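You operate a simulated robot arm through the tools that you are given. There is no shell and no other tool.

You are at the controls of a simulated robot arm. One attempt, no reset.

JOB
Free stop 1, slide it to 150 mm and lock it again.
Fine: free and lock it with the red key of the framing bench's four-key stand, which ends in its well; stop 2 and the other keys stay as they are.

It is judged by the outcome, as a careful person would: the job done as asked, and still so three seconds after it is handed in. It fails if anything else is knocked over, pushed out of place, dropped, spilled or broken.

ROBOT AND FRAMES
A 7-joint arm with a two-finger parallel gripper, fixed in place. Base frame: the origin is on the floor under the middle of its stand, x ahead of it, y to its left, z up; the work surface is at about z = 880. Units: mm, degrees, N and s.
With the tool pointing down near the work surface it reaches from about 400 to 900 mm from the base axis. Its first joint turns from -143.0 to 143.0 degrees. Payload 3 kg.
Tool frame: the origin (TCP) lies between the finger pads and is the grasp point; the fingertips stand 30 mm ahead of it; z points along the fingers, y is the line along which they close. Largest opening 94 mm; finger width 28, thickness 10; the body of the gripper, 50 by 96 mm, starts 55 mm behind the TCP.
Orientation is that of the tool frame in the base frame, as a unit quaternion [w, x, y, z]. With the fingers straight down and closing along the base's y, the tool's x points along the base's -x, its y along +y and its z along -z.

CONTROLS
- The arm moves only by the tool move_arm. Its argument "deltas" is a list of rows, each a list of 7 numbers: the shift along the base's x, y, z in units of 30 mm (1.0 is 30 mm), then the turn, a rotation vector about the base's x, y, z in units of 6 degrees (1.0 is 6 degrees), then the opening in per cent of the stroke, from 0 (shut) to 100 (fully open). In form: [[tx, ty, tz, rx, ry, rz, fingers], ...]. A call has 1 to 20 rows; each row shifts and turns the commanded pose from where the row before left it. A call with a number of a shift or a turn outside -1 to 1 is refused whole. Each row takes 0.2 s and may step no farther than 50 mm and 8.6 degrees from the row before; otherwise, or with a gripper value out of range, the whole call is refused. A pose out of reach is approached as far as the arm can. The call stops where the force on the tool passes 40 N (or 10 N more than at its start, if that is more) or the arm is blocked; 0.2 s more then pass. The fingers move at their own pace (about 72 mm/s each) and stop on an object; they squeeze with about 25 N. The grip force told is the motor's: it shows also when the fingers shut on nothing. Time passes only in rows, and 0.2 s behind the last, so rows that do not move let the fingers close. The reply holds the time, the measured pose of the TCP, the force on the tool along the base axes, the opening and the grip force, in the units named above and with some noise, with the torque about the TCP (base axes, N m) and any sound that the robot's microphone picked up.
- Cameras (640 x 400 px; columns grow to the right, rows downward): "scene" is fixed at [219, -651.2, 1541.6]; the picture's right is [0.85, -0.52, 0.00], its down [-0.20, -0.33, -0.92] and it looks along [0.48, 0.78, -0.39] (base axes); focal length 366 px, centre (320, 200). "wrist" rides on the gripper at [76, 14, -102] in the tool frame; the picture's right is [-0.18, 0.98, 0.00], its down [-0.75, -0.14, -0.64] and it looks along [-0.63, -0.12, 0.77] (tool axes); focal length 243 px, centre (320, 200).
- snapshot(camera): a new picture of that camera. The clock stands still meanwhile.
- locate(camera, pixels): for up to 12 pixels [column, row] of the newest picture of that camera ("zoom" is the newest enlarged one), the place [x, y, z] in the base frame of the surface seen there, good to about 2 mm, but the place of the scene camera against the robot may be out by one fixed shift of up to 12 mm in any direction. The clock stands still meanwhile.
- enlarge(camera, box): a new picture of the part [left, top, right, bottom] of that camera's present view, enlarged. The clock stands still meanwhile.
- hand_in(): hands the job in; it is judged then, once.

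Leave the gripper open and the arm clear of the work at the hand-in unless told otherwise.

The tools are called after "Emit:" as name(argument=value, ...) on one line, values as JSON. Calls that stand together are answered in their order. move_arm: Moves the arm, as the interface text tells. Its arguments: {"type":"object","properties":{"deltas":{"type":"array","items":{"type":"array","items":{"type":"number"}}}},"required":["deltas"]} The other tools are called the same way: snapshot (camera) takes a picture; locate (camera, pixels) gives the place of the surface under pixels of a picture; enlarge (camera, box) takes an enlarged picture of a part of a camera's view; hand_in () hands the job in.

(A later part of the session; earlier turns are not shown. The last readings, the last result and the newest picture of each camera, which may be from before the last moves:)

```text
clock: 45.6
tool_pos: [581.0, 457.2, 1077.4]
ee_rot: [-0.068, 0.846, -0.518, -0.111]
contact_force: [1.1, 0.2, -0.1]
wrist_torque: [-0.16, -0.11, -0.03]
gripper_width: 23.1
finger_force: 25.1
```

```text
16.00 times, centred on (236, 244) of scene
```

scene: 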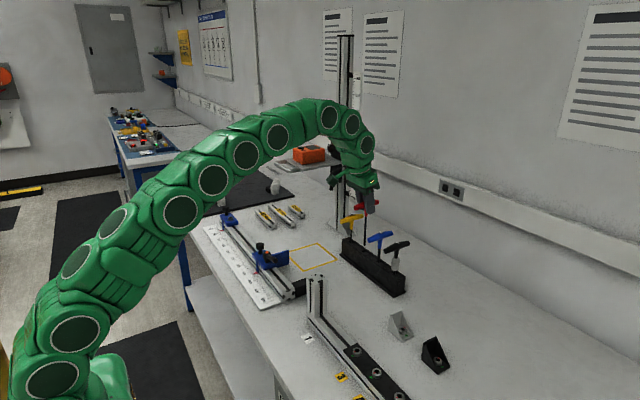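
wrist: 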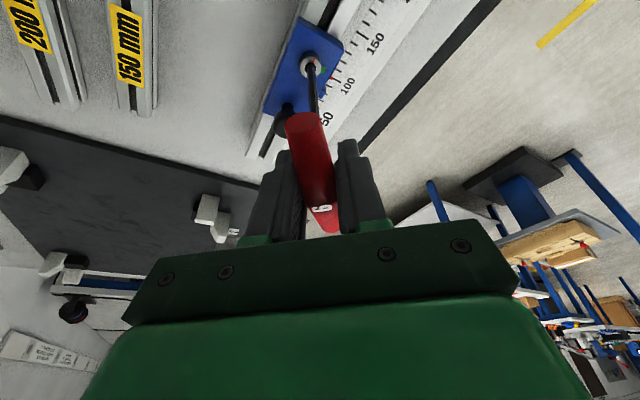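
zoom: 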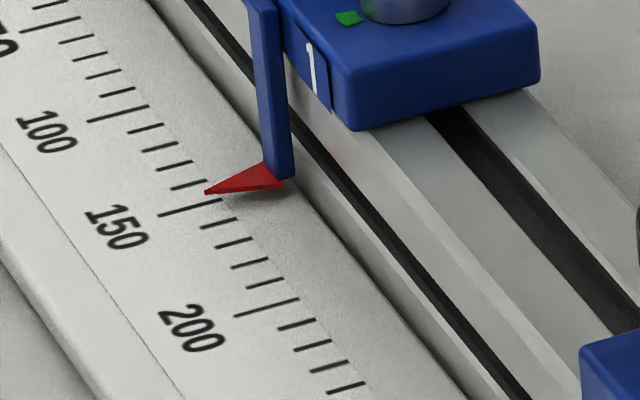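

The true reading is now about 150.6 (wrist 149.3 apparent plus about 1.3 parallax). I'll push +0.6 mm more.

Emit:
move_arm(deltas=[[0, 0.02, 0, 0, 0, 0, 0], [0, 0, 0, 0, 0, 0, 0]])

Emit:
enlarge(camera="wrist", box=[320, 50, 360, 92])

Emit:
enlarge(camera="scene", box=[230, 238, 242, 250])

```text
clock: 46.2
tool_pos: [578.9, 457.9, 1076.2]
ee_rot: [-0.069, 0.845, -0.518, -0.112]
contact_force: [-0.1, -1.1, -1.7]
wrist_torque: [-0.11, -0.02, 0.01]
gripper_width: 22.9
finger_force: 25.2
```

```text
9.52 times, centred on (340, 71) of wrist
```

zoom: 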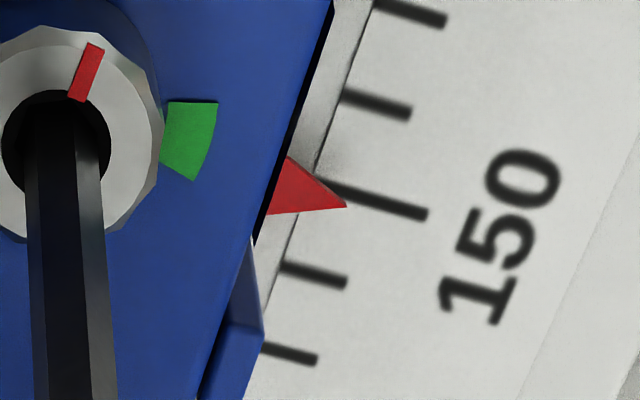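

```text
16.00 times, centred on (236, 244) of scene
```

zoom: 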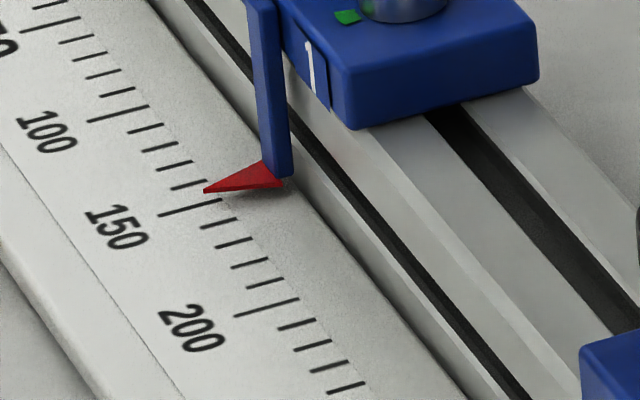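

Reading is now about 149.85 from both cameras. I'll start turning CW toward lock again, 27° first with the computed axis compensation, then re-read.

Emit:
move_arm(deltas=[[-0.0026, 0, 0, 0, 0, -0.75, 0], [-0.0026, 0, 0, 0, 0, -0.75, 0], [-0.0026, 0, 0, 0, 0, -0.75, 0], [-0.0026, 0, 0, 0, 0, -0.75, 0], [-0.0026, 0, 0, 0, 0, -0.75, 0], [-0.0026, 0.001, 0, 0, 0, -0.75, 0], [0, 0, 0, 0, 0, 0, 0]])

Emit:
enlarge(camera="wrist", box=[340, 20, 385, 68])

Emit:
enlarge(camera="scene", box=[230, 238, 242, 250])

```text
clock: 47.8
tool_pos: [579.5, 458.1, 1077.0]
ee_rot: [0.092, -0.701, 0.701, 0.092]
contact_force: [0.3, -0.4, -1.0]
wrist_torque: [-0.02, -0.02, -0.01]
gripper_width: 23.4
finger_force: 25.1
```

```text
8.33 times, centred on (362, 44) of wrist
```

zoom: 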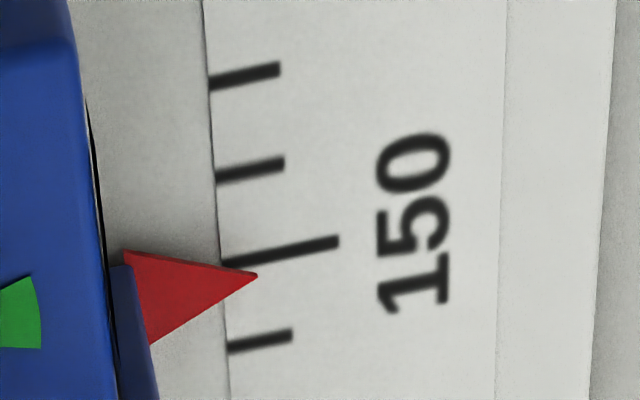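

```text
16.00 times, centred on (236, 244) of scene
```

zoom: 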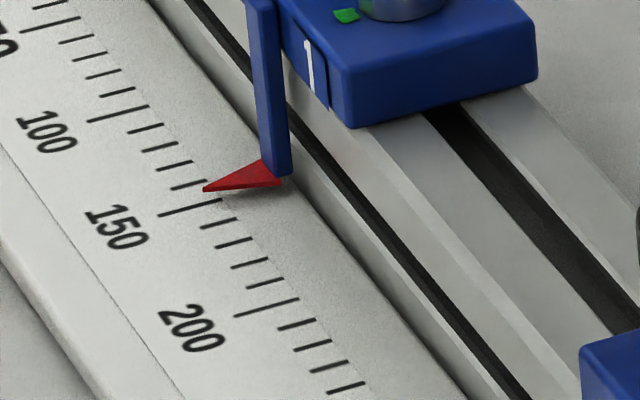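

It relaxed to about 149.35 (both cameras agree) with zero force. I'll nudge −0.9 mm in y, allowing for some slack, and re-read.

Emit:
move_arm(deltas=[[0, -0.03, 0, 0, 0, 0, 0], [0, 0, 0, 0, 0, 0, 0]])

Emit:
enlarge(camera="wrist", box=[340, 20, 385, 68])

Emit:
enlarge(camera="scene", box=[230, 238, 242, 250])

```text
clock: 48.4
tool_pos: [579.2, 455.9, 1077.4]
ee_rot: [-0.093, 0.702, -0.7, -0.092]
contact_force: [0.6, 1.2, -1.2]
wrist_torque: [0.2, -0.05, 0.04]
gripper_width: 22.9
finger_force: 25.1
```

```text
8.33 times, centred on (362, 44) of wrist
```

zoom: 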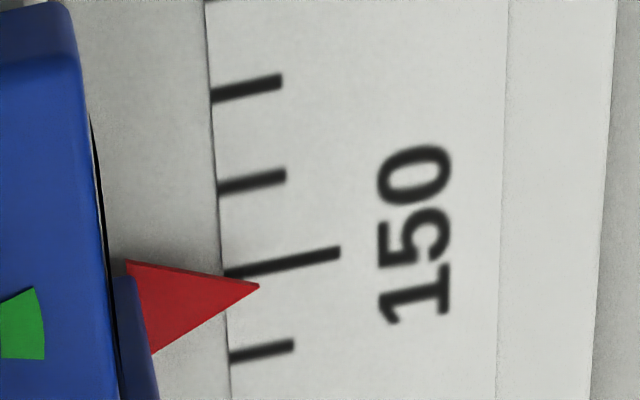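

```text
16.00 times, centred on (236, 244) of scene
```

zoom: 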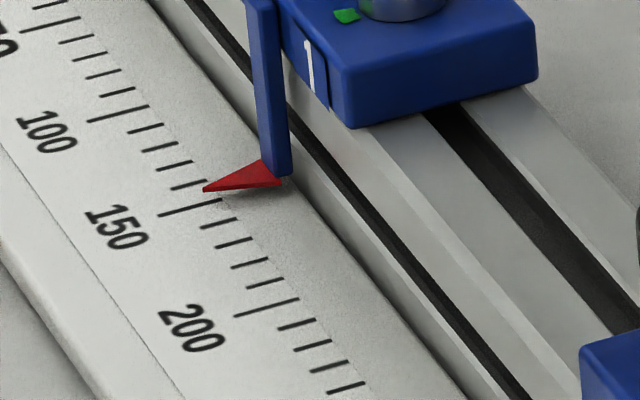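

Unchanged so far. It took up slack with about 1.4 N of push, so I'll go another −0.7 mm.

Emit:
move_arm(deltas=[[0, -0.024, 0, 0, 0, 0, 0], [0, 0, 0, 0, 0, 0, 0]])

Emit:
enlarge(camera="wrist", box=[340, 20, 385, 68])

Emit:
enlarge(camera="scene", box=[230, 238, 242, 250])

```text
clock: 49.0
tool_pos: [579.8, 457.1, 1076.9]
ee_rot: [-0.092, 0.702, -0.7, -0.093]
contact_force: [0.1, 1.3, 0.1]
wrist_torque: [0.18, -0.07, 0.02]
gripper_width: 22.9
finger_force: 25.2
```

```text
8.33 times, centred on (362, 44) of wrist
```

zoom: 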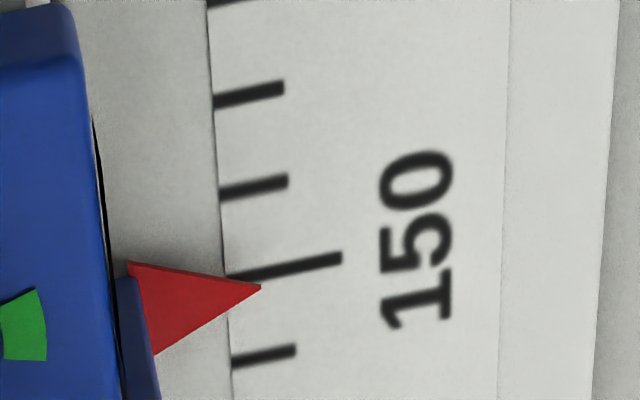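

```text
16.00 times, centred on (236, 244) of scene
```

zoom: 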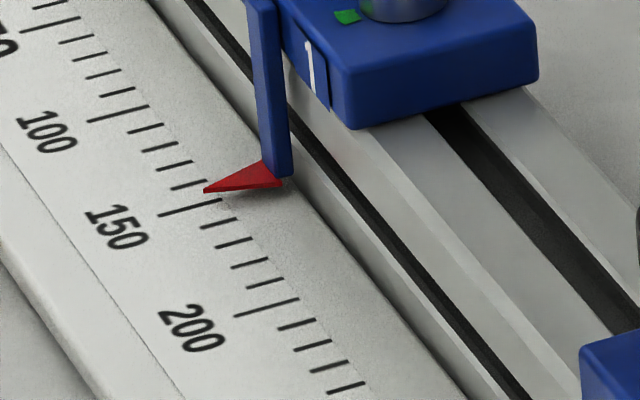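

Now about 149.55, with 1.3 N still loaded in −y that will relax as I turn. I'll turn CW another 13° and check.

Emit:
move_arm(deltas=[[-0.0025, 0.0015, 0, 0, 0, -0.75, 0], [-0.0025, 0.0015, 0, 0, 0, -0.75, 0], [-0.0025, 0.0015, 0, 0, 0, -0.75, 0], [0, 0, 0, 0, 0, 0, 0]])

Emit:
enlarge(camera="wrist", box=[340, 18, 385, 66])

Emit:
enlarge(camera="scene", box=[230, 238, 242, 250])

```text
clock: 50.0
tool_pos: [578.2, 456.4, 1076.2]
ee_rot: [0.103, -0.614, 0.779, 0.081]
contact_force: [-0.3, -0.9, 3.3]
wrist_torque: [-0.07, 0.08, 0.04]
gripper_width: 23.0
finger_force: 24.9
```

```text
8.33 times, centred on (362, 42) of wrist
```

zoom: 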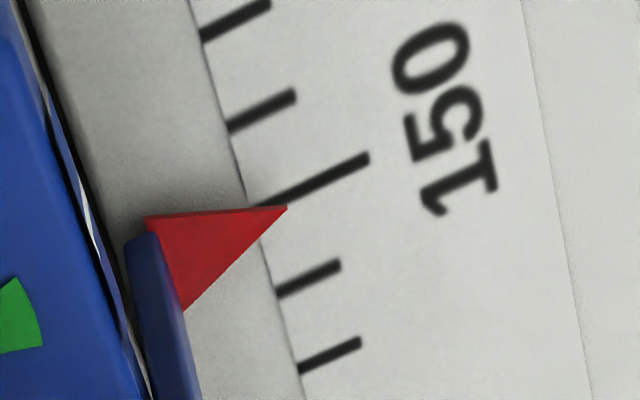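

```text
16.00 times, centred on (236, 244) of scene
```

zoom: 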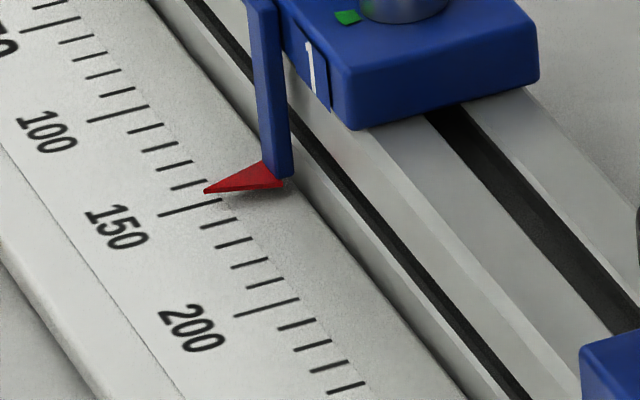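

Reading is about 149.85 with near-zero load. I'll continue turning CW by 18° with compensation and re-read.

Emit:
move_arm(deltas=[[-0.002, 0.0015, 0.005, 0, 0, -0.75, 0], [-0.002, 0.0017, 0, 0, 0, -0.75, 0], [-0.002, 0.0018, 0, 0, 0, -0.75, 0], [-0.002, 0.002, 0, 0, 0, -0.75, 0], [0, 0, 0, 0, 0, 0, 0]])

Emit:
enlarge(camera="wrist", box=[330, 0, 375, 48])

Emit:
enlarge(camera="scene", box=[230, 238, 242, 250])

Emit:
enlarge(camera="wrist", box=[280, 20, 390, 100])

```text
clock: 51.2
tool_pos: [579.5, 456.6, 1078.9]
ee_rot: [0.114, -0.484, 0.865, 0.064]
contact_force: [0.2, 0.3, -1.6]
wrist_torque: [0.0, 0.01, 0.12]
gripper_width: 22.9
finger_force: 24.4
```

```text
8.33 times, centred on (352, 24) of wrist
```

zoom: 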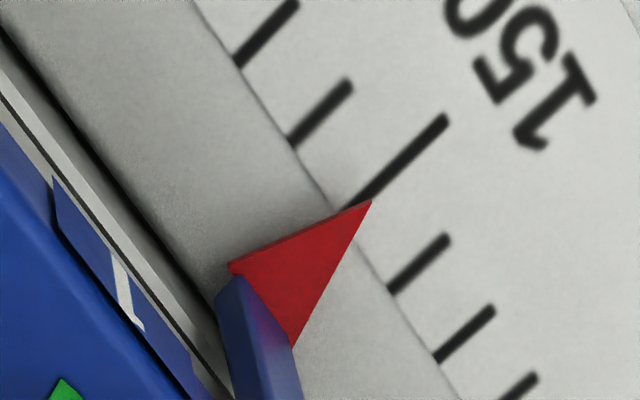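

```text
16.00 times, centred on (236, 244) of scene
```

zoom: 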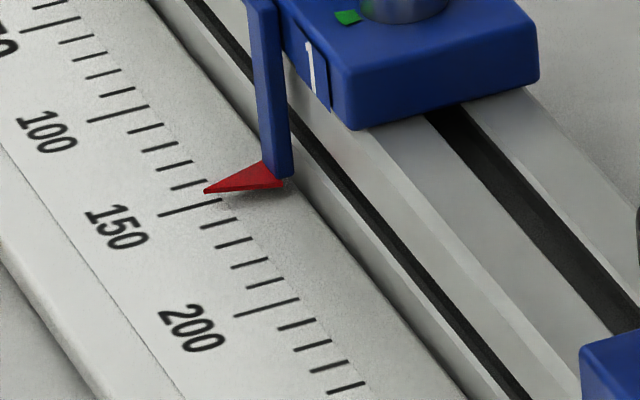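

```text
5.00 times, centred on (335, 60) of wrist
```

zoom: 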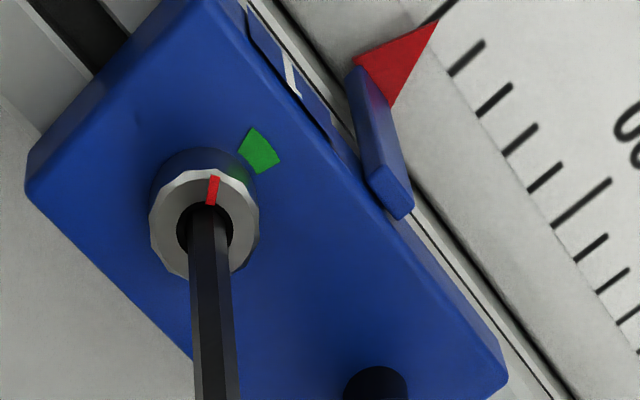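

The reading is 150.0–150.2 with zero side load and torque building to +0.12. The mark is still about 35° from green. I'll continue CW 18° with compensation.

Emit:
move_arm(deltas=[[-0.0016, 0.0022, 0, 0, 0, -0.75, 0], [-0.0014, 0.0024, 0, 0, 0, -0.75, 0], [-0.0014, 0.0024, 0, 0, 0, -0.75, 0], [-0.0012, 0.0024, 0, 0, 0, -0.75, 0], [0, 0, 0, 0, 0, 0, 0]])

Emit:
enlarge(camera="wrist", box=[280, 10, 390, 90])

Emit:
enlarge(camera="scene", box=[230, 238, 242, 250])

```text
clock: 52.4
tool_pos: [578.5, 457.6, 1077.3]
ee_rot: [0.122, -0.343, 0.93, 0.045]
contact_force: [0.3, -0.3, -1.0]
wrist_torque: [0.0, 0.0, 0.23]
gripper_width: 23.1
finger_force: 24.8
```

```text
5.00 times, centred on (335, 50) of wrist
```

zoom: 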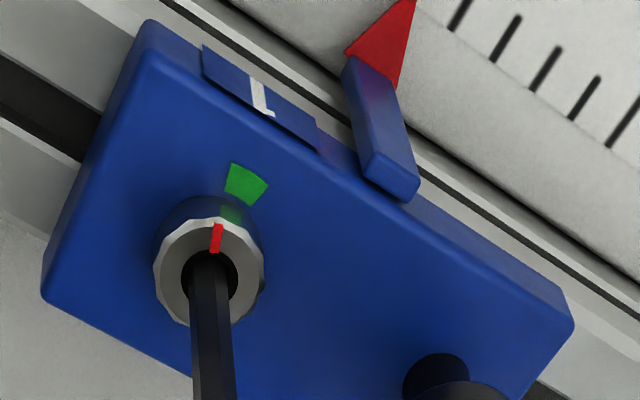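

```text
16.00 times, centred on (236, 244) of scene
```

zoom: 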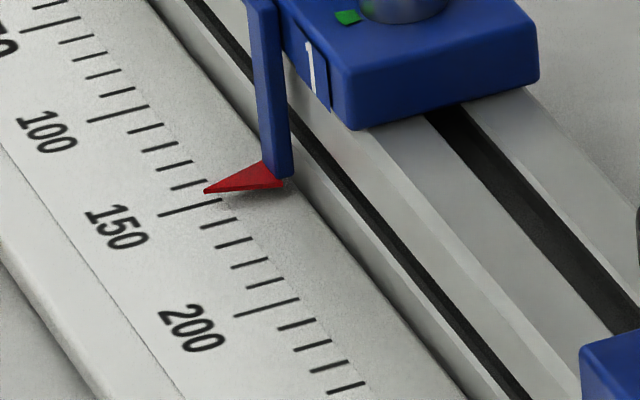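

Pointer unmoved, torque 0.23, mark about 18° short of green. I'll turn another 15° CW.

Emit:
move_arm(deltas=[[-0.0008, 0.0024, 0, 0, 0, -0.6, 0], [-0.0006, 0.0024, 0, 0, 0, -0.6, 0], [-0.0004, 0.0024, 0, 0, 0, -0.6, 0], [-0.0004, 0.0024, 0, 0, 0, -0.6, 0], [0, 0, 0, 0, 0, 0, 0]])

Emit:
enlarge(camera="wrist", box=[295, 30, 350, 75])

Emit:
enlarge(camera="scene", box=[230, 215, 255, 250])

```text
clock: 53.6
tool_pos: [578.3, 458.2, 1078.7]
ee_rot: [0.127, -0.224, 0.966, 0.03]
contact_force: [0.4, -0.4, -0.8]
wrist_torque: [0.02, 0.02, 0.24]
gripper_width: 22.8
finger_force: 25.2
```

```text
8.89 times, centred on (322, 52) of wrist
```

zoom: 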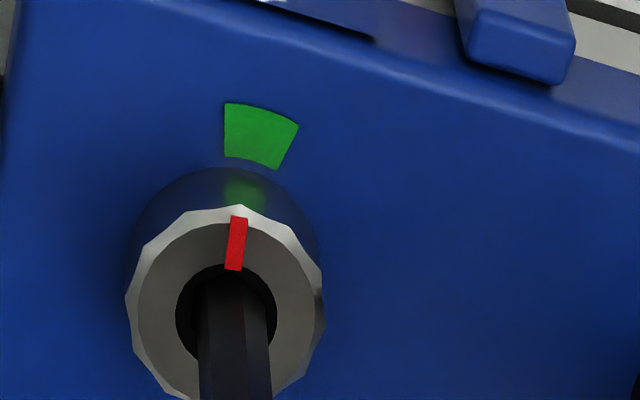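

```text
11.43 times, centred on (242, 232) of scene
```

zoom: 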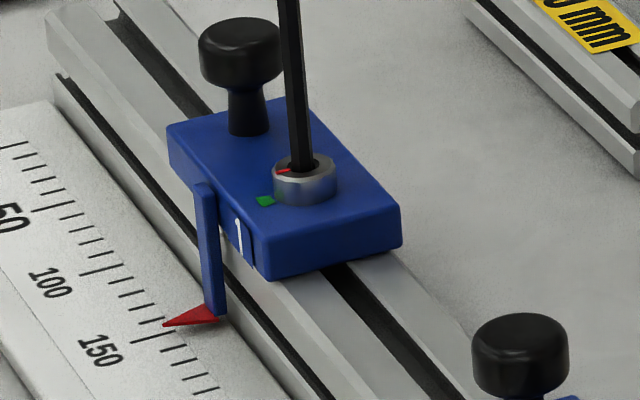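

The mark is inside green's edge but still about 6–10° short of its original centred position. I'll turn another 7° CW.

Emit:
move_arm(deltas=[[-0.0002, 0.0024, 0, 0, 0, -0.6, 0], [-0.0002, 0.0024, 0, 0, 0, -0.6, 0], [0, 0, 0, 0, 0, 0, 0]])

Emit:
enlarge(camera="wrist", box=[295, 30, 350, 75])

```text
clock: 54.4
tool_pos: [579.4, 458.4, 1077.2]
ee_rot: [0.128, -0.163, 0.978, 0.021]
contact_force: [1.0, 0.4, -2.0]
wrist_torque: [-0.01, -0.01, 0.27]
gripper_width: 22.9
finger_force: 24.7
```

```text
8.89 times, centred on (322, 52) of wrist
```

zoom: 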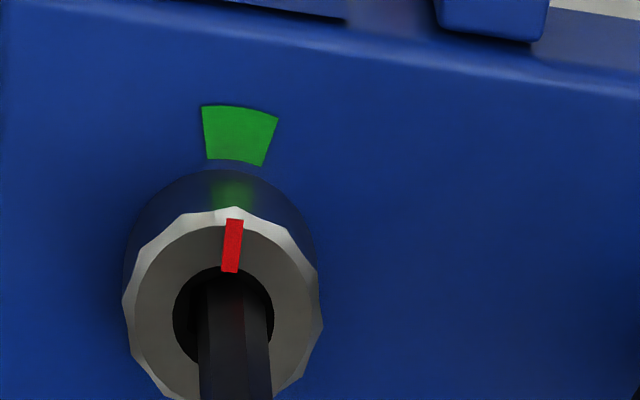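

The mark is now centred on the green patch, as at the start, with torque 0.27. I'll try 3° more CW to feel for a firm stop.

Emit:
move_arm(deltas=[[0, 0.0015, 0, 0, 0, -0.5, 0], [0, 0, 0, 0, 0, 0, 0]])

Emit:
enlarge(camera="wrist", box=[295, 30, 350, 75])

Emit:
enlarge(camera="scene", box=[230, 238, 242, 250])

```text
clock: 55.0
tool_pos: [578.1, 458.4, 1077.2]
ee_rot: [0.129, -0.137, 0.982, 0.018]
contact_force: [0.4, 0.0, -0.5]
wrist_torque: [-0.01, 0.04, 0.35]
gripper_width: 22.7
finger_force: 24.9
```

```text
8.89 times, centred on (322, 52) of wrist
```

zoom: 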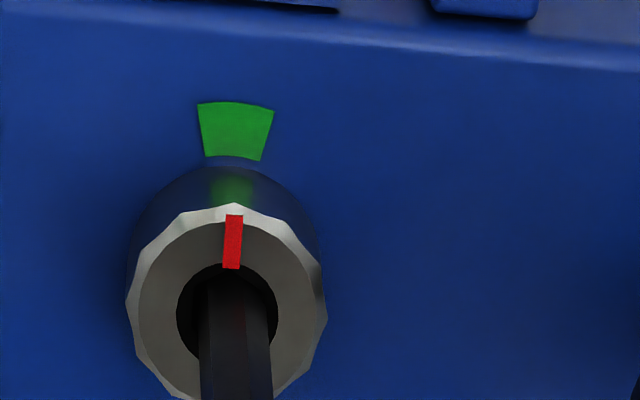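

```text
16.00 times, centred on (236, 244) of scene
```

zoom: 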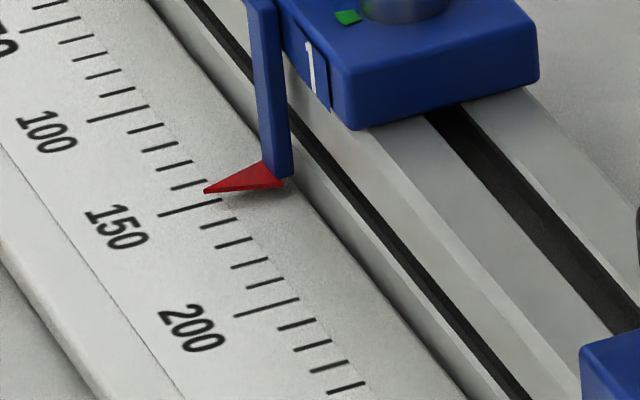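

Torque rose to 0.35 while the mark stayed put, so the screw is against its locked stop, centred on green, and the pointer hasn't moved. I'll relax the turn by 4° to unload the key and gently push 0.9 mm in y to confirm that the stop holds.

Emit:
move_arm(deltas=[[0, 0, 0, 0, 0, 0.6, 0], [0, 0.03, 0, 0, 0, 0, 0], [0, 0, 0, 0, 0, 0, 0]])

Emit:
enlarge(camera="scene", box=[230, 238, 242, 250])

```text
clock: 55.8
tool_pos: [579.4, 458.9, 1077.5]
ee_rot: [0.129, -0.168, 0.977, 0.022]
contact_force: [0.5, -0.4, -2.3]
wrist_torque: [-0.15, 0.11, 0.24]
gripper_width: 22.9
finger_force: 25.1
```

```text
16.00 times, centred on (236, 244) of scene
```

zoom: 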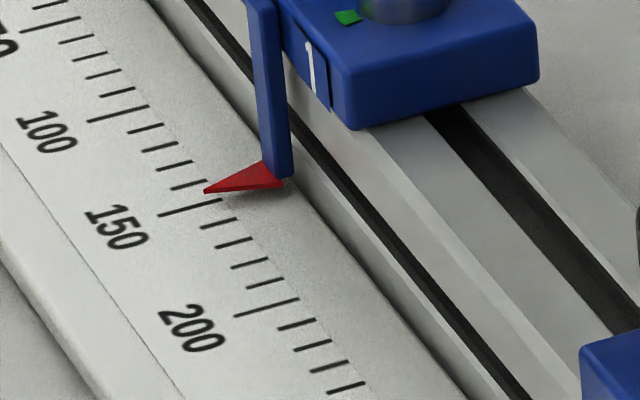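

It holds with no pointer shift. I'll push a bit more (+1.5 mm) for a firmer test, and relax the turn another 3°.

Emit:
move_arm(deltas=[[0, 0.025, 0, 0, 0, 0.5, 0], [0, 0.025, 0, 0, 0, 0, 0], [0, 0, 0, 0, 0, 0, 0]])

Emit:
enlarge(camera="scene", box=[230, 238, 242, 250])

Emit:
enlarge(camera="wrist", box=[295, 30, 350, 75])

```text
clock: 56.6
tool_pos: [579.3, 460.8, 1076.6]
ee_rot: [0.128, -0.194, 0.972, 0.025]
contact_force: [0.0, -1.3, -1.8]
wrist_torque: [-0.2, 0.07, 0.15]
gripper_width: 22.9
finger_force: 24.5
```

```text
16.00 times, centred on (236, 244) of scene
```

zoom: 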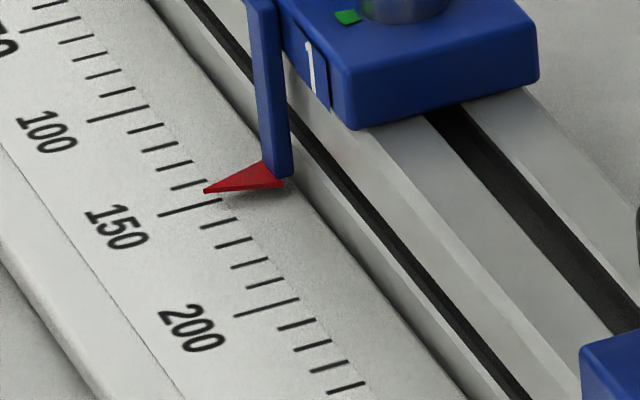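

```text
8.89 times, centred on (322, 52) of wrist
```

zoom: 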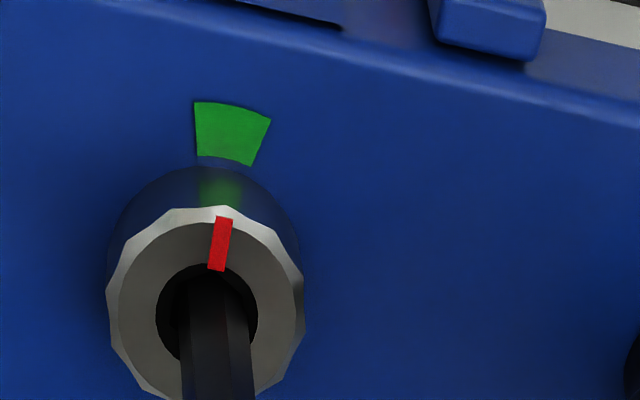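

The stop holds. The push only rolled the key slightly in the grip, so I'll return −2.4 mm in y to make the key upright again and unwind the remaining torque (+3°).

Emit:
move_arm(deltas=[[0, -0.04, 0, 0, 0, 0.5, 0], [0, -0.04, 0, 0, 0, 0, 0], [0, 0, 0, 0, 0, 0, 0]])

Emit:
enlarge(camera="scene", box=[205, 170, 285, 250])

```text
clock: 57.4
tool_pos: [577.4, 457.2, 1076.8]
ee_rot: [0.128, -0.22, 0.967, 0.029]
contact_force: [1.2, 1.5, -0.7]
wrist_torque: [0.11, 0.0, 0.07]
gripper_width: 23.4
finger_force: 25.0
```

```text
5.00 times, centred on (245, 210) of scene
```

zoom: 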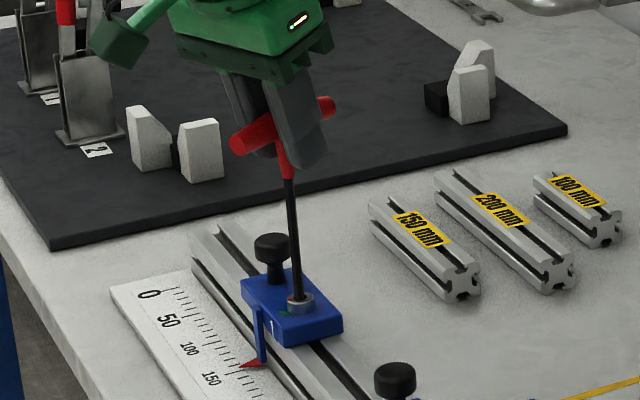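

The key looks close to vertical, but I'll zoom on the shaft to check its lean before withdrawing.

Emit:
enlarge(camera="scene", box=[232, 195, 256, 235])

Emit:
locate(camera="zoom", pixels=[[301, 60], [302, 90], [303, 120], [305, 150], [306, 180], [308, 210], [310, 240], [311, 260], [304, 135], [307, 195], [309, 225], [302, 75]])

```text
10.00 times, centred on (244, 215) of scene
```

zoom: 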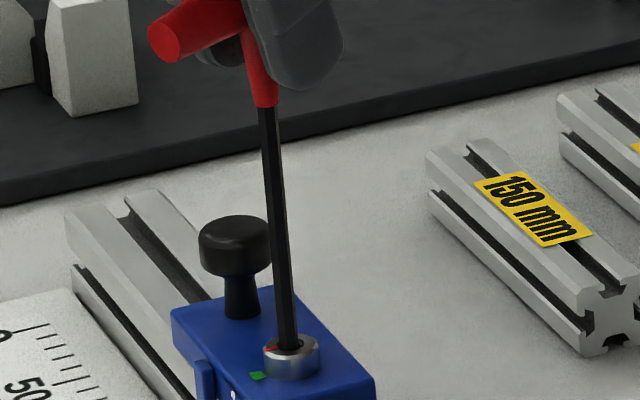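

```text
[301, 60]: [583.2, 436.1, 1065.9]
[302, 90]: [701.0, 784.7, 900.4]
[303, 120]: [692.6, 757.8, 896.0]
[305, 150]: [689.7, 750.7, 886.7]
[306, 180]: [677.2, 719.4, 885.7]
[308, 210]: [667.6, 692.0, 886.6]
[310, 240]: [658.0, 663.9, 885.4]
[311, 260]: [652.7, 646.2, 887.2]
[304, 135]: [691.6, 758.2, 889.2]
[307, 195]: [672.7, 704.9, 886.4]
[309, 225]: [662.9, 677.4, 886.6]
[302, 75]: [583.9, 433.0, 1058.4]
```

The shaft's slope in the picture (0.094) matches a true vertical. Now I lift the key straight out of the socket by about 40 mm.

Emit:
move_arm(deltas=[[0, 0, 0.1, 0, 0, 0, 0], [0, 0, 0.1, 0, 0, 0, 0], [0, 0, 0.15, 0, 0, 0, 0], [0, 0, 0.3, 0, 0, 0, 0], [0, 0, 0.5, 0, 0, 0, 0], [0, 0, 0.3, 0, 0, 0, 0], [0, 0, 0, 0, 0, 0, 0]])

Emit:
enlarge(camera="scene", box=[205, 170, 285, 250])

Emit:
enlarge(camera="wrist", box=[285, 0, 385, 80])

```text
clock: 59.0
tool_pos: [578.6, 456.2, 1119.9]
ee_rot: [0.127, -0.22, 0.967, 0.029]
contact_force: [0.1, 0.4, -1.0]
wrist_torque: [-0.03, 0.01, -0.02]
gripper_width: 23.0
finger_force: 25.2
```

```text
5.00 times, centred on (245, 210) of scene
```

zoom: 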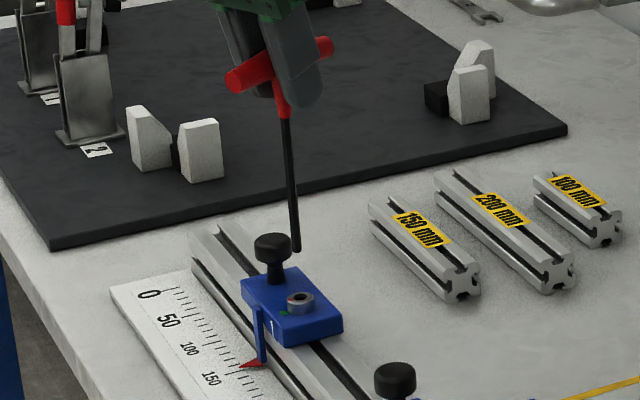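

```text
5.00 times, centred on (335, 40) of wrist
```

zoom: 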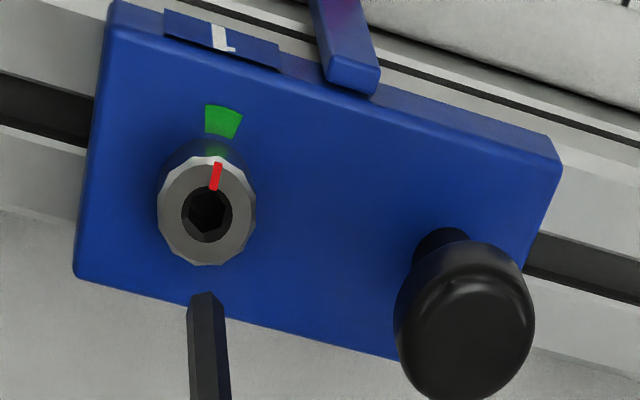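

The key is out and the red mark sits on the green patch. Before returning the key, I'll use the wrist camera for a low-parallax scale reading, by placing the camera at about the pointer's y. That means rising 30 mm and moving to about (510, 516).

Emit:
move_arm(deltas=[[0, 0, 0.5, 0, 0, 0, 0], [-0.2, 0.1, 0.5, 0, 0, 0, 0], [-0.7, 0.6, 0, 0, 0, 0, 0], [-0.7, 0.7, 0, 0, 0, 0, 0], [-0.67, 0.6, 0, 0, 0, 0, 0], [0, 0, 0, 0, 0, 0, 0]])

Emit:
snapshot(camera="wrist")

Emit:
enlarge(camera="wrist", box=[240, 0, 330, 70])

```text
clock: 60.4
tool_pos: [509.2, 517.0, 1151.2]
ee_rot: [0.127, -0.218, 0.967, 0.029]
contact_force: [0.1, -0.1, -0.8]
wrist_torque: [0.0, 0.0, -0.01]
gripper_width: 23.1
finger_force: 24.9
```

```text
taken
```

wrist: 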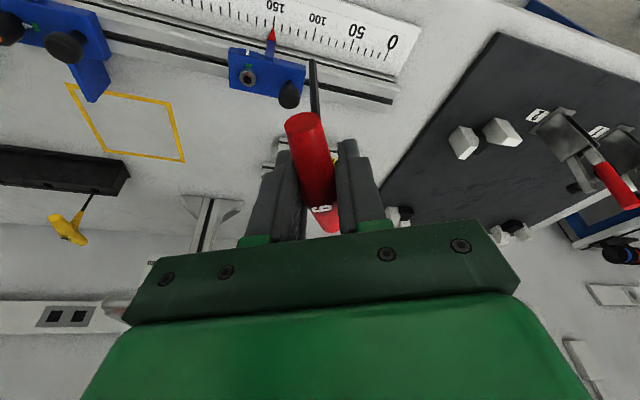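

```text
5.71 times, centred on (285, 35) of wrist
```

zoom: 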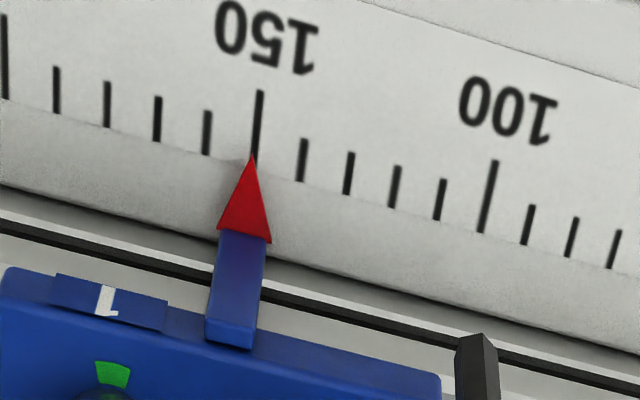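

With almost no parallax, the pointer tip is right at the 150 line. I'll zoom tighter to quantify.

Emit:
enlarge(camera="wrist", box=[264, 14, 288, 34])

```text
16.00 times, centred on (276, 24) of wrist
```

zoom: 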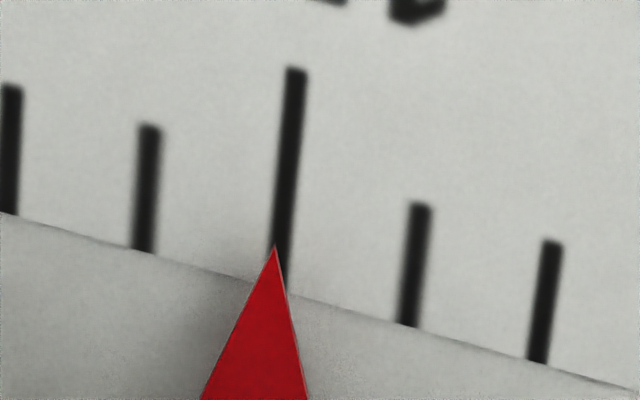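

The tip sits within the 150 line's width, reading about 150.3–150.5 from three independent views, so the stop is at 150 mm. Now I carry the key back: first retract inward, then sweep to the stand side while undoing the yaw.

Emit:
move_arm(deltas=[[-0.575, -0.725, 0, 0, 0, 0, 0], [-0.575, -0.725, 0, 0, 0, 0, 0], [-0.575, -0.725, 0, 0, 0, 0, 0], [-0.575, -0.725, 0.1, 0, 0, 0, 0], [0.6, -0.842, 0, 0, 0, -0.35, 0], [0.55, -0.842, 0, 0, 0, -0.35, 0], [0.55, -0.842, 0, 0, 0, -0.35, 0], [0.5, -0.842, 0, 0, 0, -0.35, 0], [0.5, -0.842, 0, 0, 0, -0.35, 0], [0.45, -0.842, 0, 0, 0, -0.35, 0], [0.45, -0.842, 0, 0, 0, -0.35, 0], [0.4, -0.842, 0, 0, 0, -0.35, 0], [0.4, -0.842, 0, 0, 0, -0.35, 0], [0.35, -0.842, 0, 0, 0, -0.35, 0], [0.3, -0.842, 0, 0, 0, -0.35, 0], [0.3, -0.842, 0, 0, 0, -0.35, 0], [0, 0, 0, 0, 0, 0, 0]])

Emit:
snapshot(camera="wrist")

Emit:
snapshot(camera="scene")

```text
clock: 64.0
tool_pos: [600.1, 127.5, 1153.7]
ee_rot: [0.13, -0.003, 0.991, 0.001]
contact_force: [-0.4, -0.3, -0.5]
wrist_torque: [0.02, 0.01, 0.0]
gripper_width: 23.0
finger_force: 25.4
```

```text
taken
```

wrist: 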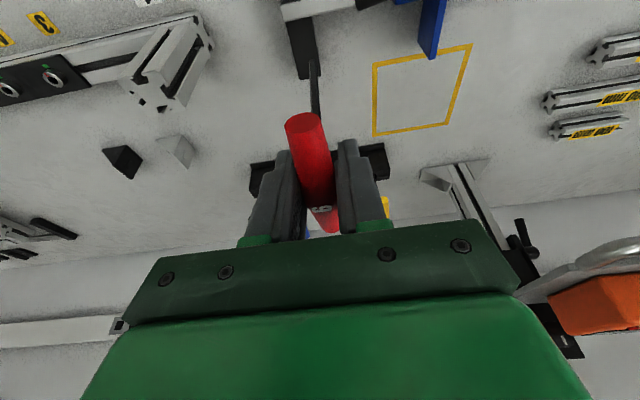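

```text
taken
```

scene: 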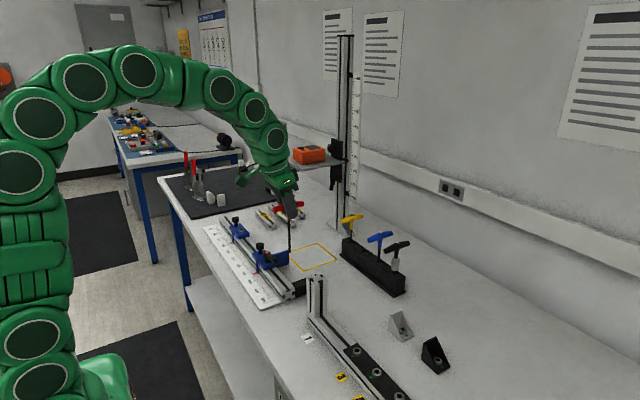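

The key sits slightly differently in the grip (bar end at (302, 120) versus (302, 112) before). I'll measure the bar and shaft positions now.

Emit:
locate(camera="wrist", pixels=[[302, 120], [310, 150], [318, 200], [315, 104], [314.5, 98], [314, 92], [314, 88], [313.5, 84], [313.5, 80], [313, 76], [313, 72], [312.5, 68]])

Emit:
enlarge(camera="wrist", box=[285, 50, 345, 125])

Emit:
enlarge(camera="scene", box=[270, 190, 310, 260])

```text
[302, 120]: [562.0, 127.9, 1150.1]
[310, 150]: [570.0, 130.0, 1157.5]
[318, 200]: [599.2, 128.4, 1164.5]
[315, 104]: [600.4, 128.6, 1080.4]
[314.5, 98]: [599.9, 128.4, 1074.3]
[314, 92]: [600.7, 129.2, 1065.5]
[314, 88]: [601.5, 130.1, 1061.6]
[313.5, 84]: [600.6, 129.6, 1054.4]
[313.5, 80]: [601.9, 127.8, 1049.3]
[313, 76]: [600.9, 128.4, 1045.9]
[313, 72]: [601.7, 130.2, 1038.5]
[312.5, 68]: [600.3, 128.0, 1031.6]
```

```text
5.33 times, centred on (315, 88) of wrist
```

zoom: 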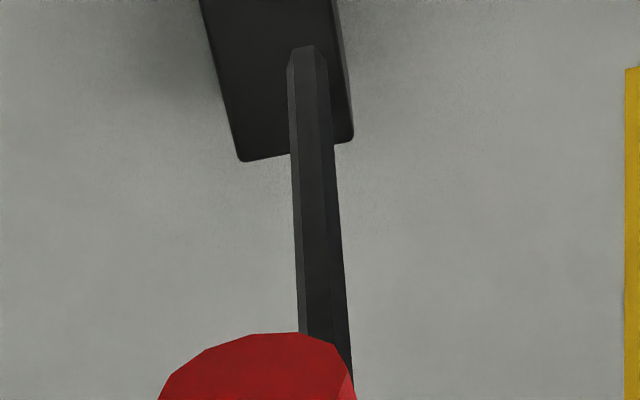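

```text
5.71 times, centred on (290, 225) of scene
```

zoom: 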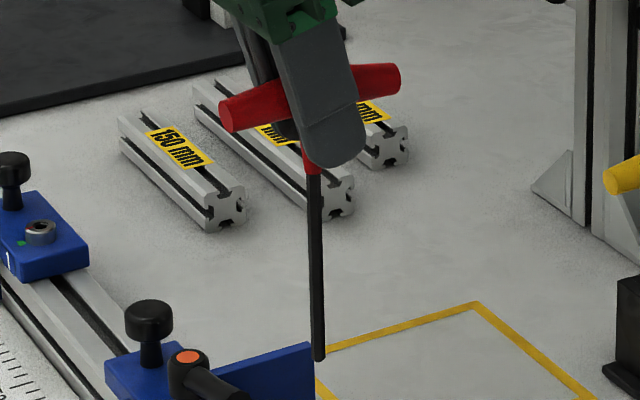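

The key is still vertical, but it has shifted a few millimetres up and forward in the grip. I'll locate the shaft and tip with the scene camera too, so I can match its earlier lift-out position in the same camera.

Emit:
locate(camera="zoom", pixels=[[318, 354], [318, 345], [318, 330], [317, 310], [317, 290], [316, 270], [316, 250], [315, 230], [315, 210], [314, 190], [229, 115], [392, 78]])

```text
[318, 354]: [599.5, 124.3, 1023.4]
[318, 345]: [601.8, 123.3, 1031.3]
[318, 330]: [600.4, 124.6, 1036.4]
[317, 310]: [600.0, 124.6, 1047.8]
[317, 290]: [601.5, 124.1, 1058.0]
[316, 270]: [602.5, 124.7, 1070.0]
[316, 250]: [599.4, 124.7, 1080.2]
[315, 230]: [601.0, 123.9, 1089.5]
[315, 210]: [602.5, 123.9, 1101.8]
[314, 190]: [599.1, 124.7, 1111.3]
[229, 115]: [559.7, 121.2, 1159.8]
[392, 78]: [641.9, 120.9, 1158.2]
```

In the scene camera the shaft must come to about (858.0, 122.3) to match its seated line, and the tip is about 131 mm below the TCP now. I'll move forward toward the well at about (853, 127, 1112), staying above the stand, then measure and fine-tune.

Emit:
move_arm(deltas=[[0.7, 0, -0.1, 0, 0, 0, 0], [0.93, 0, -0.15, 0, 0, 0, 0], [0.93, 0, -0.15, 0, 0, 0, 0], [0.93, 0, -0.15, 0, 0, 0, 0], [0.93, 0, -0.15, 0, 0, 0, 0], [0.93, 0, -0.15, 0, 0, 0, 0], [0.93, 0, -0.15, 0, 0, 0, 0], [0.93, 0, -0.15, 0, 0, 0, 0], [0.8, 0, -0.15, 0, 0, 0, 0], [0.42, 0, -0.1, 0, 0, 0, 0], [0, 0, 0, 0, 0, 0, 0]])

Emit:
enlarge(camera="scene", box=[350, 200, 390, 260])

Emit:
enlarge(camera="wrist", box=[285, 30, 345, 115])

```text
clock: 66.4
tool_pos: [855.9, 128.7, 1111.1]
ee_rot: [0.131, -0.003, 0.991, 0.0]
contact_force: [-0.4, 0.2, -1.5]
wrist_torque: [-0.01, 0.0, -0.04]
gripper_width: 23.2
finger_force: 24.8
```

```text
6.67 times, centred on (370, 230) of scene
```

zoom: 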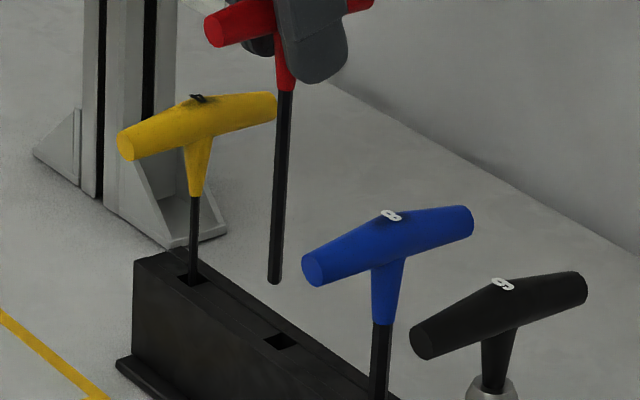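

```text
4.71 times, centred on (315, 72) of wrist
```

zoom: 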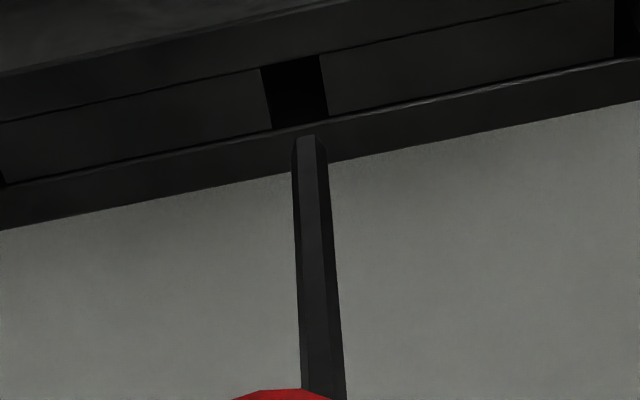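

I'll take the scene zoom again and locate the shaft in it to compare with the target line (858.0, 122.3).

Emit:
enlarge(camera="scene", box=[350, 205, 390, 260])

Emit:
locate(camera="zoom", pixels=[[275, 260], [276, 250], [277, 240], [277, 225], [278, 210], [279, 195], [280, 180], [281, 160], [282, 140], [283, 120], [284, 100], [284, 85]])

```text
7.27 times, centred on (370, 232) of scene
```

zoom: 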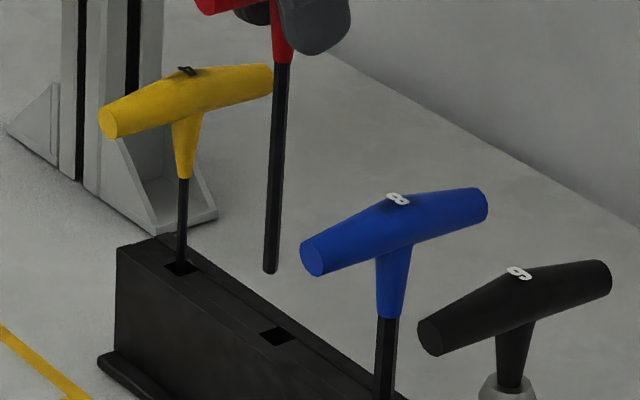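

```text
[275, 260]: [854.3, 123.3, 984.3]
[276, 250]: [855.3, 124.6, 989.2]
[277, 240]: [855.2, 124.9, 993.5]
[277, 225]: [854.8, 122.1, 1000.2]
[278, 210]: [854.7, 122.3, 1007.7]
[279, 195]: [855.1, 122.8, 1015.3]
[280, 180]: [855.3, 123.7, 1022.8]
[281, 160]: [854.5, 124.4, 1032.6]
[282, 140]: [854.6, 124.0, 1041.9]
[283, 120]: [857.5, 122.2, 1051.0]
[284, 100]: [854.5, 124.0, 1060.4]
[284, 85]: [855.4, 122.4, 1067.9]
```

Both cameras say the tip is about 3–5 mm short in x and about 1.2 mm too far in y. I'll shift (+3.8, −1.2) and lower 25 mm so the tip is about 10 mm above the hole, then look again.

Emit:
move_arm(deltas=[[0.06, -0.02, 0, 0, 0, 0, 0], [0.067, -0.02, -0.3, 0, 0, 0, 0], [0, 0, -0.3, 0, 0, 0, 0], [0, 0, -0.23, 0, 0, 0, 0], [0, 0, 0, 0, 0, 0, 0]])

Emit:
enlarge(camera="scene", box=[352, 232, 376, 260])

Emit:
enlarge(camera="wrist", box=[295, 40, 335, 80])

```text
clock: 67.6
tool_pos: [860.1, 124.9, 1086.6]
ee_rot: [0.13, -0.004, 0.992, 0.001]
contact_force: [-0.7, -0.2, -1.3]
wrist_torque: [0.01, 0.0, 0.02]
gripper_width: 23.0
finger_force: 25.1
```

```text
14.29 times, centred on (364, 246) of scene
```

zoom: 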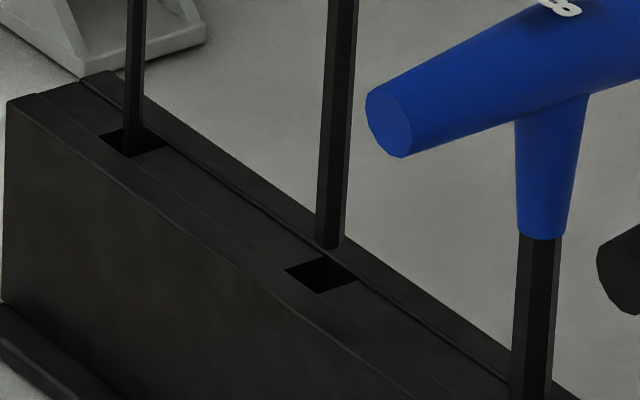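

```text
10.00 times, centred on (315, 60) of wrist
```

zoom: 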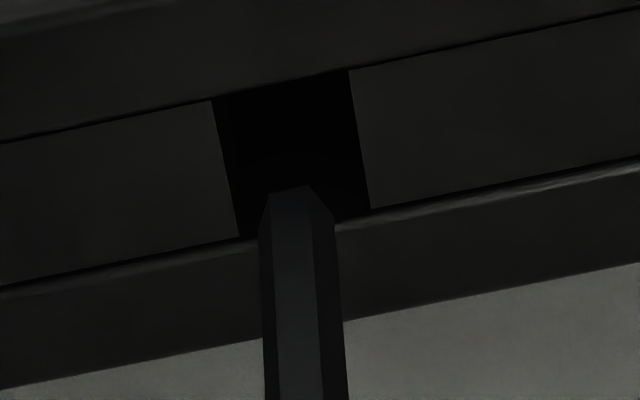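

The tip is about 10 mm above the hole and within about 1 mm of centre, slightly too far in +x. I'll correct −0.9 mm in x and lower 22 mm into the well, watching forces.

Emit:
move_arm(deltas=[[-0.03, 0.005, 0, 0, 0, 0, 0], [0, 0, -0.15, 0, 0, 0, 0], [0, 0, -0.15, 0, 0, 0, 0], [0, 0, -0.15, 0, 0, 0, 0], [0, 0, -0.15, 0, 0, 0, 0], [0, 0, -0.15, 0, 0, 0, 0], [0, 0, 0, 0, 0, 0, 0]])

Emit:
enlarge(camera="scene", box=[352, 232, 376, 260])

Emit:
enlarge(camera="wrist", box=[295, 40, 335, 80])

```text
clock: 69.2
tool_pos: [858.0, 126.0, 1065.4]
ee_rot: [0.131, -0.004, 0.991, 0.001]
contact_force: [-0.2, 0.2, -1.8]
wrist_torque: [0.01, 0.04, 0.02]
gripper_width: 23.2
finger_force: 24.6
```

```text
14.29 times, centred on (364, 246) of scene
```

zoom: 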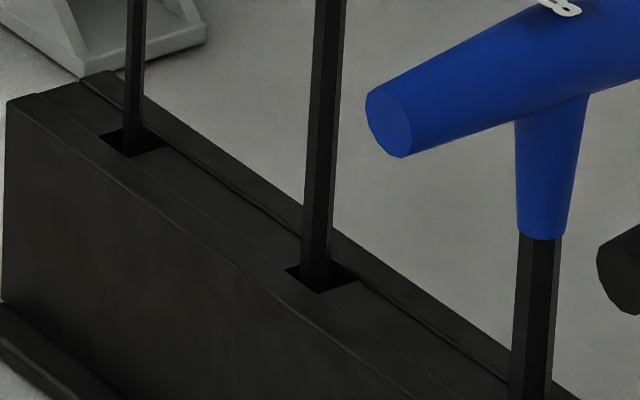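

```text
10.00 times, centred on (315, 60) of wrist
```

zoom: 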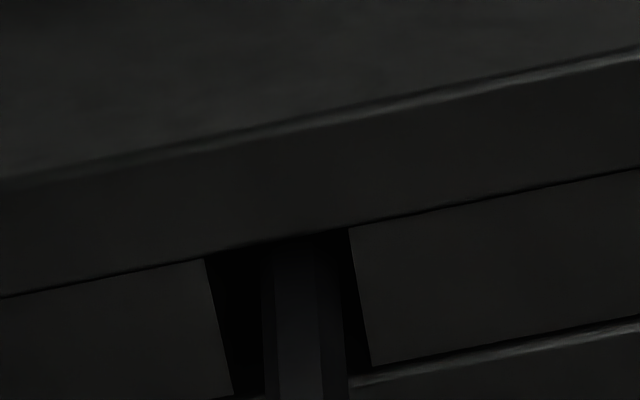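

The shaft has entered the well with no contact force. I'll continue down 34 mm.

Emit:
move_arm(deltas=[[0, 0, -0.2, 0, 0, 0, 0], [0, 0, -0.2, 0, 0, 0, 0], [0, 0, -0.2, 0, 0, 0, 0], [0, 0, -0.2, 0, 0, 0, 0], [0, 0, -0.17, 0, 0, 0, 0], [0, 0, -0.15, 0, 0, 0, 0], [0, 0, 0, 0, 0, 0, 0]])

Emit:
enlarge(camera="scene", box=[335, 205, 415, 255])

```text
clock: 70.8
tool_pos: [855.8, 126.3, 1032.0]
ee_rot: [0.131, -0.004, 0.991, 0.0]
contact_force: [0.4, 0.9, -0.4]
wrist_torque: [0.02, -0.01, 0.01]
gripper_width: 23.0
finger_force: 25.0
```

```text
8.00 times, centred on (375, 230) of scene
```

zoom: 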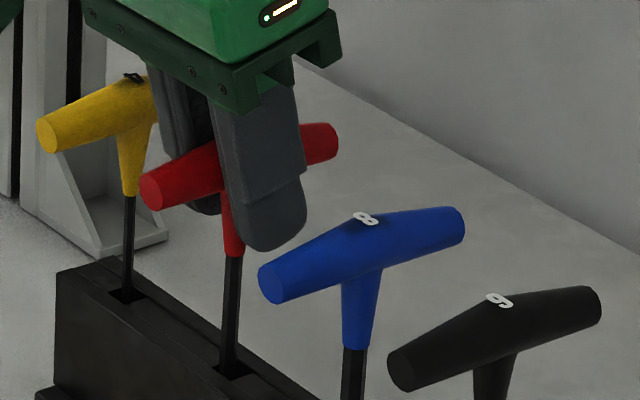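

Compared with the starting picture the handle is still about 5–6 mm high. I'll lower in 1.5 mm steps and watch for bottom contact.

Emit:
move_arm(deltas=[[0, 0, -0.05, 0, 0, 0, 0], [0, 0, -0.05, 0, 0, 0, 0], [0, 0, -0.05, 0, 0, 0, 0], [0, 0, 0, 0, 0, 0, 0]])

Emit:
enlarge(camera="scene", box=[335, 205, 415, 255])

```text
clock: 71.8
tool_pos: [858.7, 126.1, 1026.1]
ee_rot: [0.131, -0.003, 0.991, 0.001]
contact_force: [0.5, 0.0, 3.3]
wrist_torque: [0.03, -0.1, -0.02]
gripper_width: 23.2
finger_force: 25.6
```

```text
8.00 times, centred on (375, 230) of scene
```

zoom: 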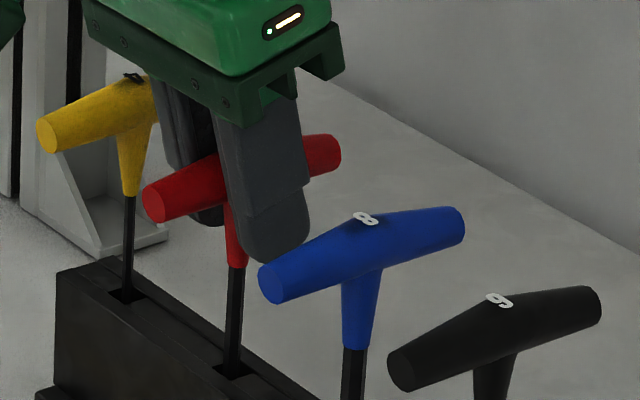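

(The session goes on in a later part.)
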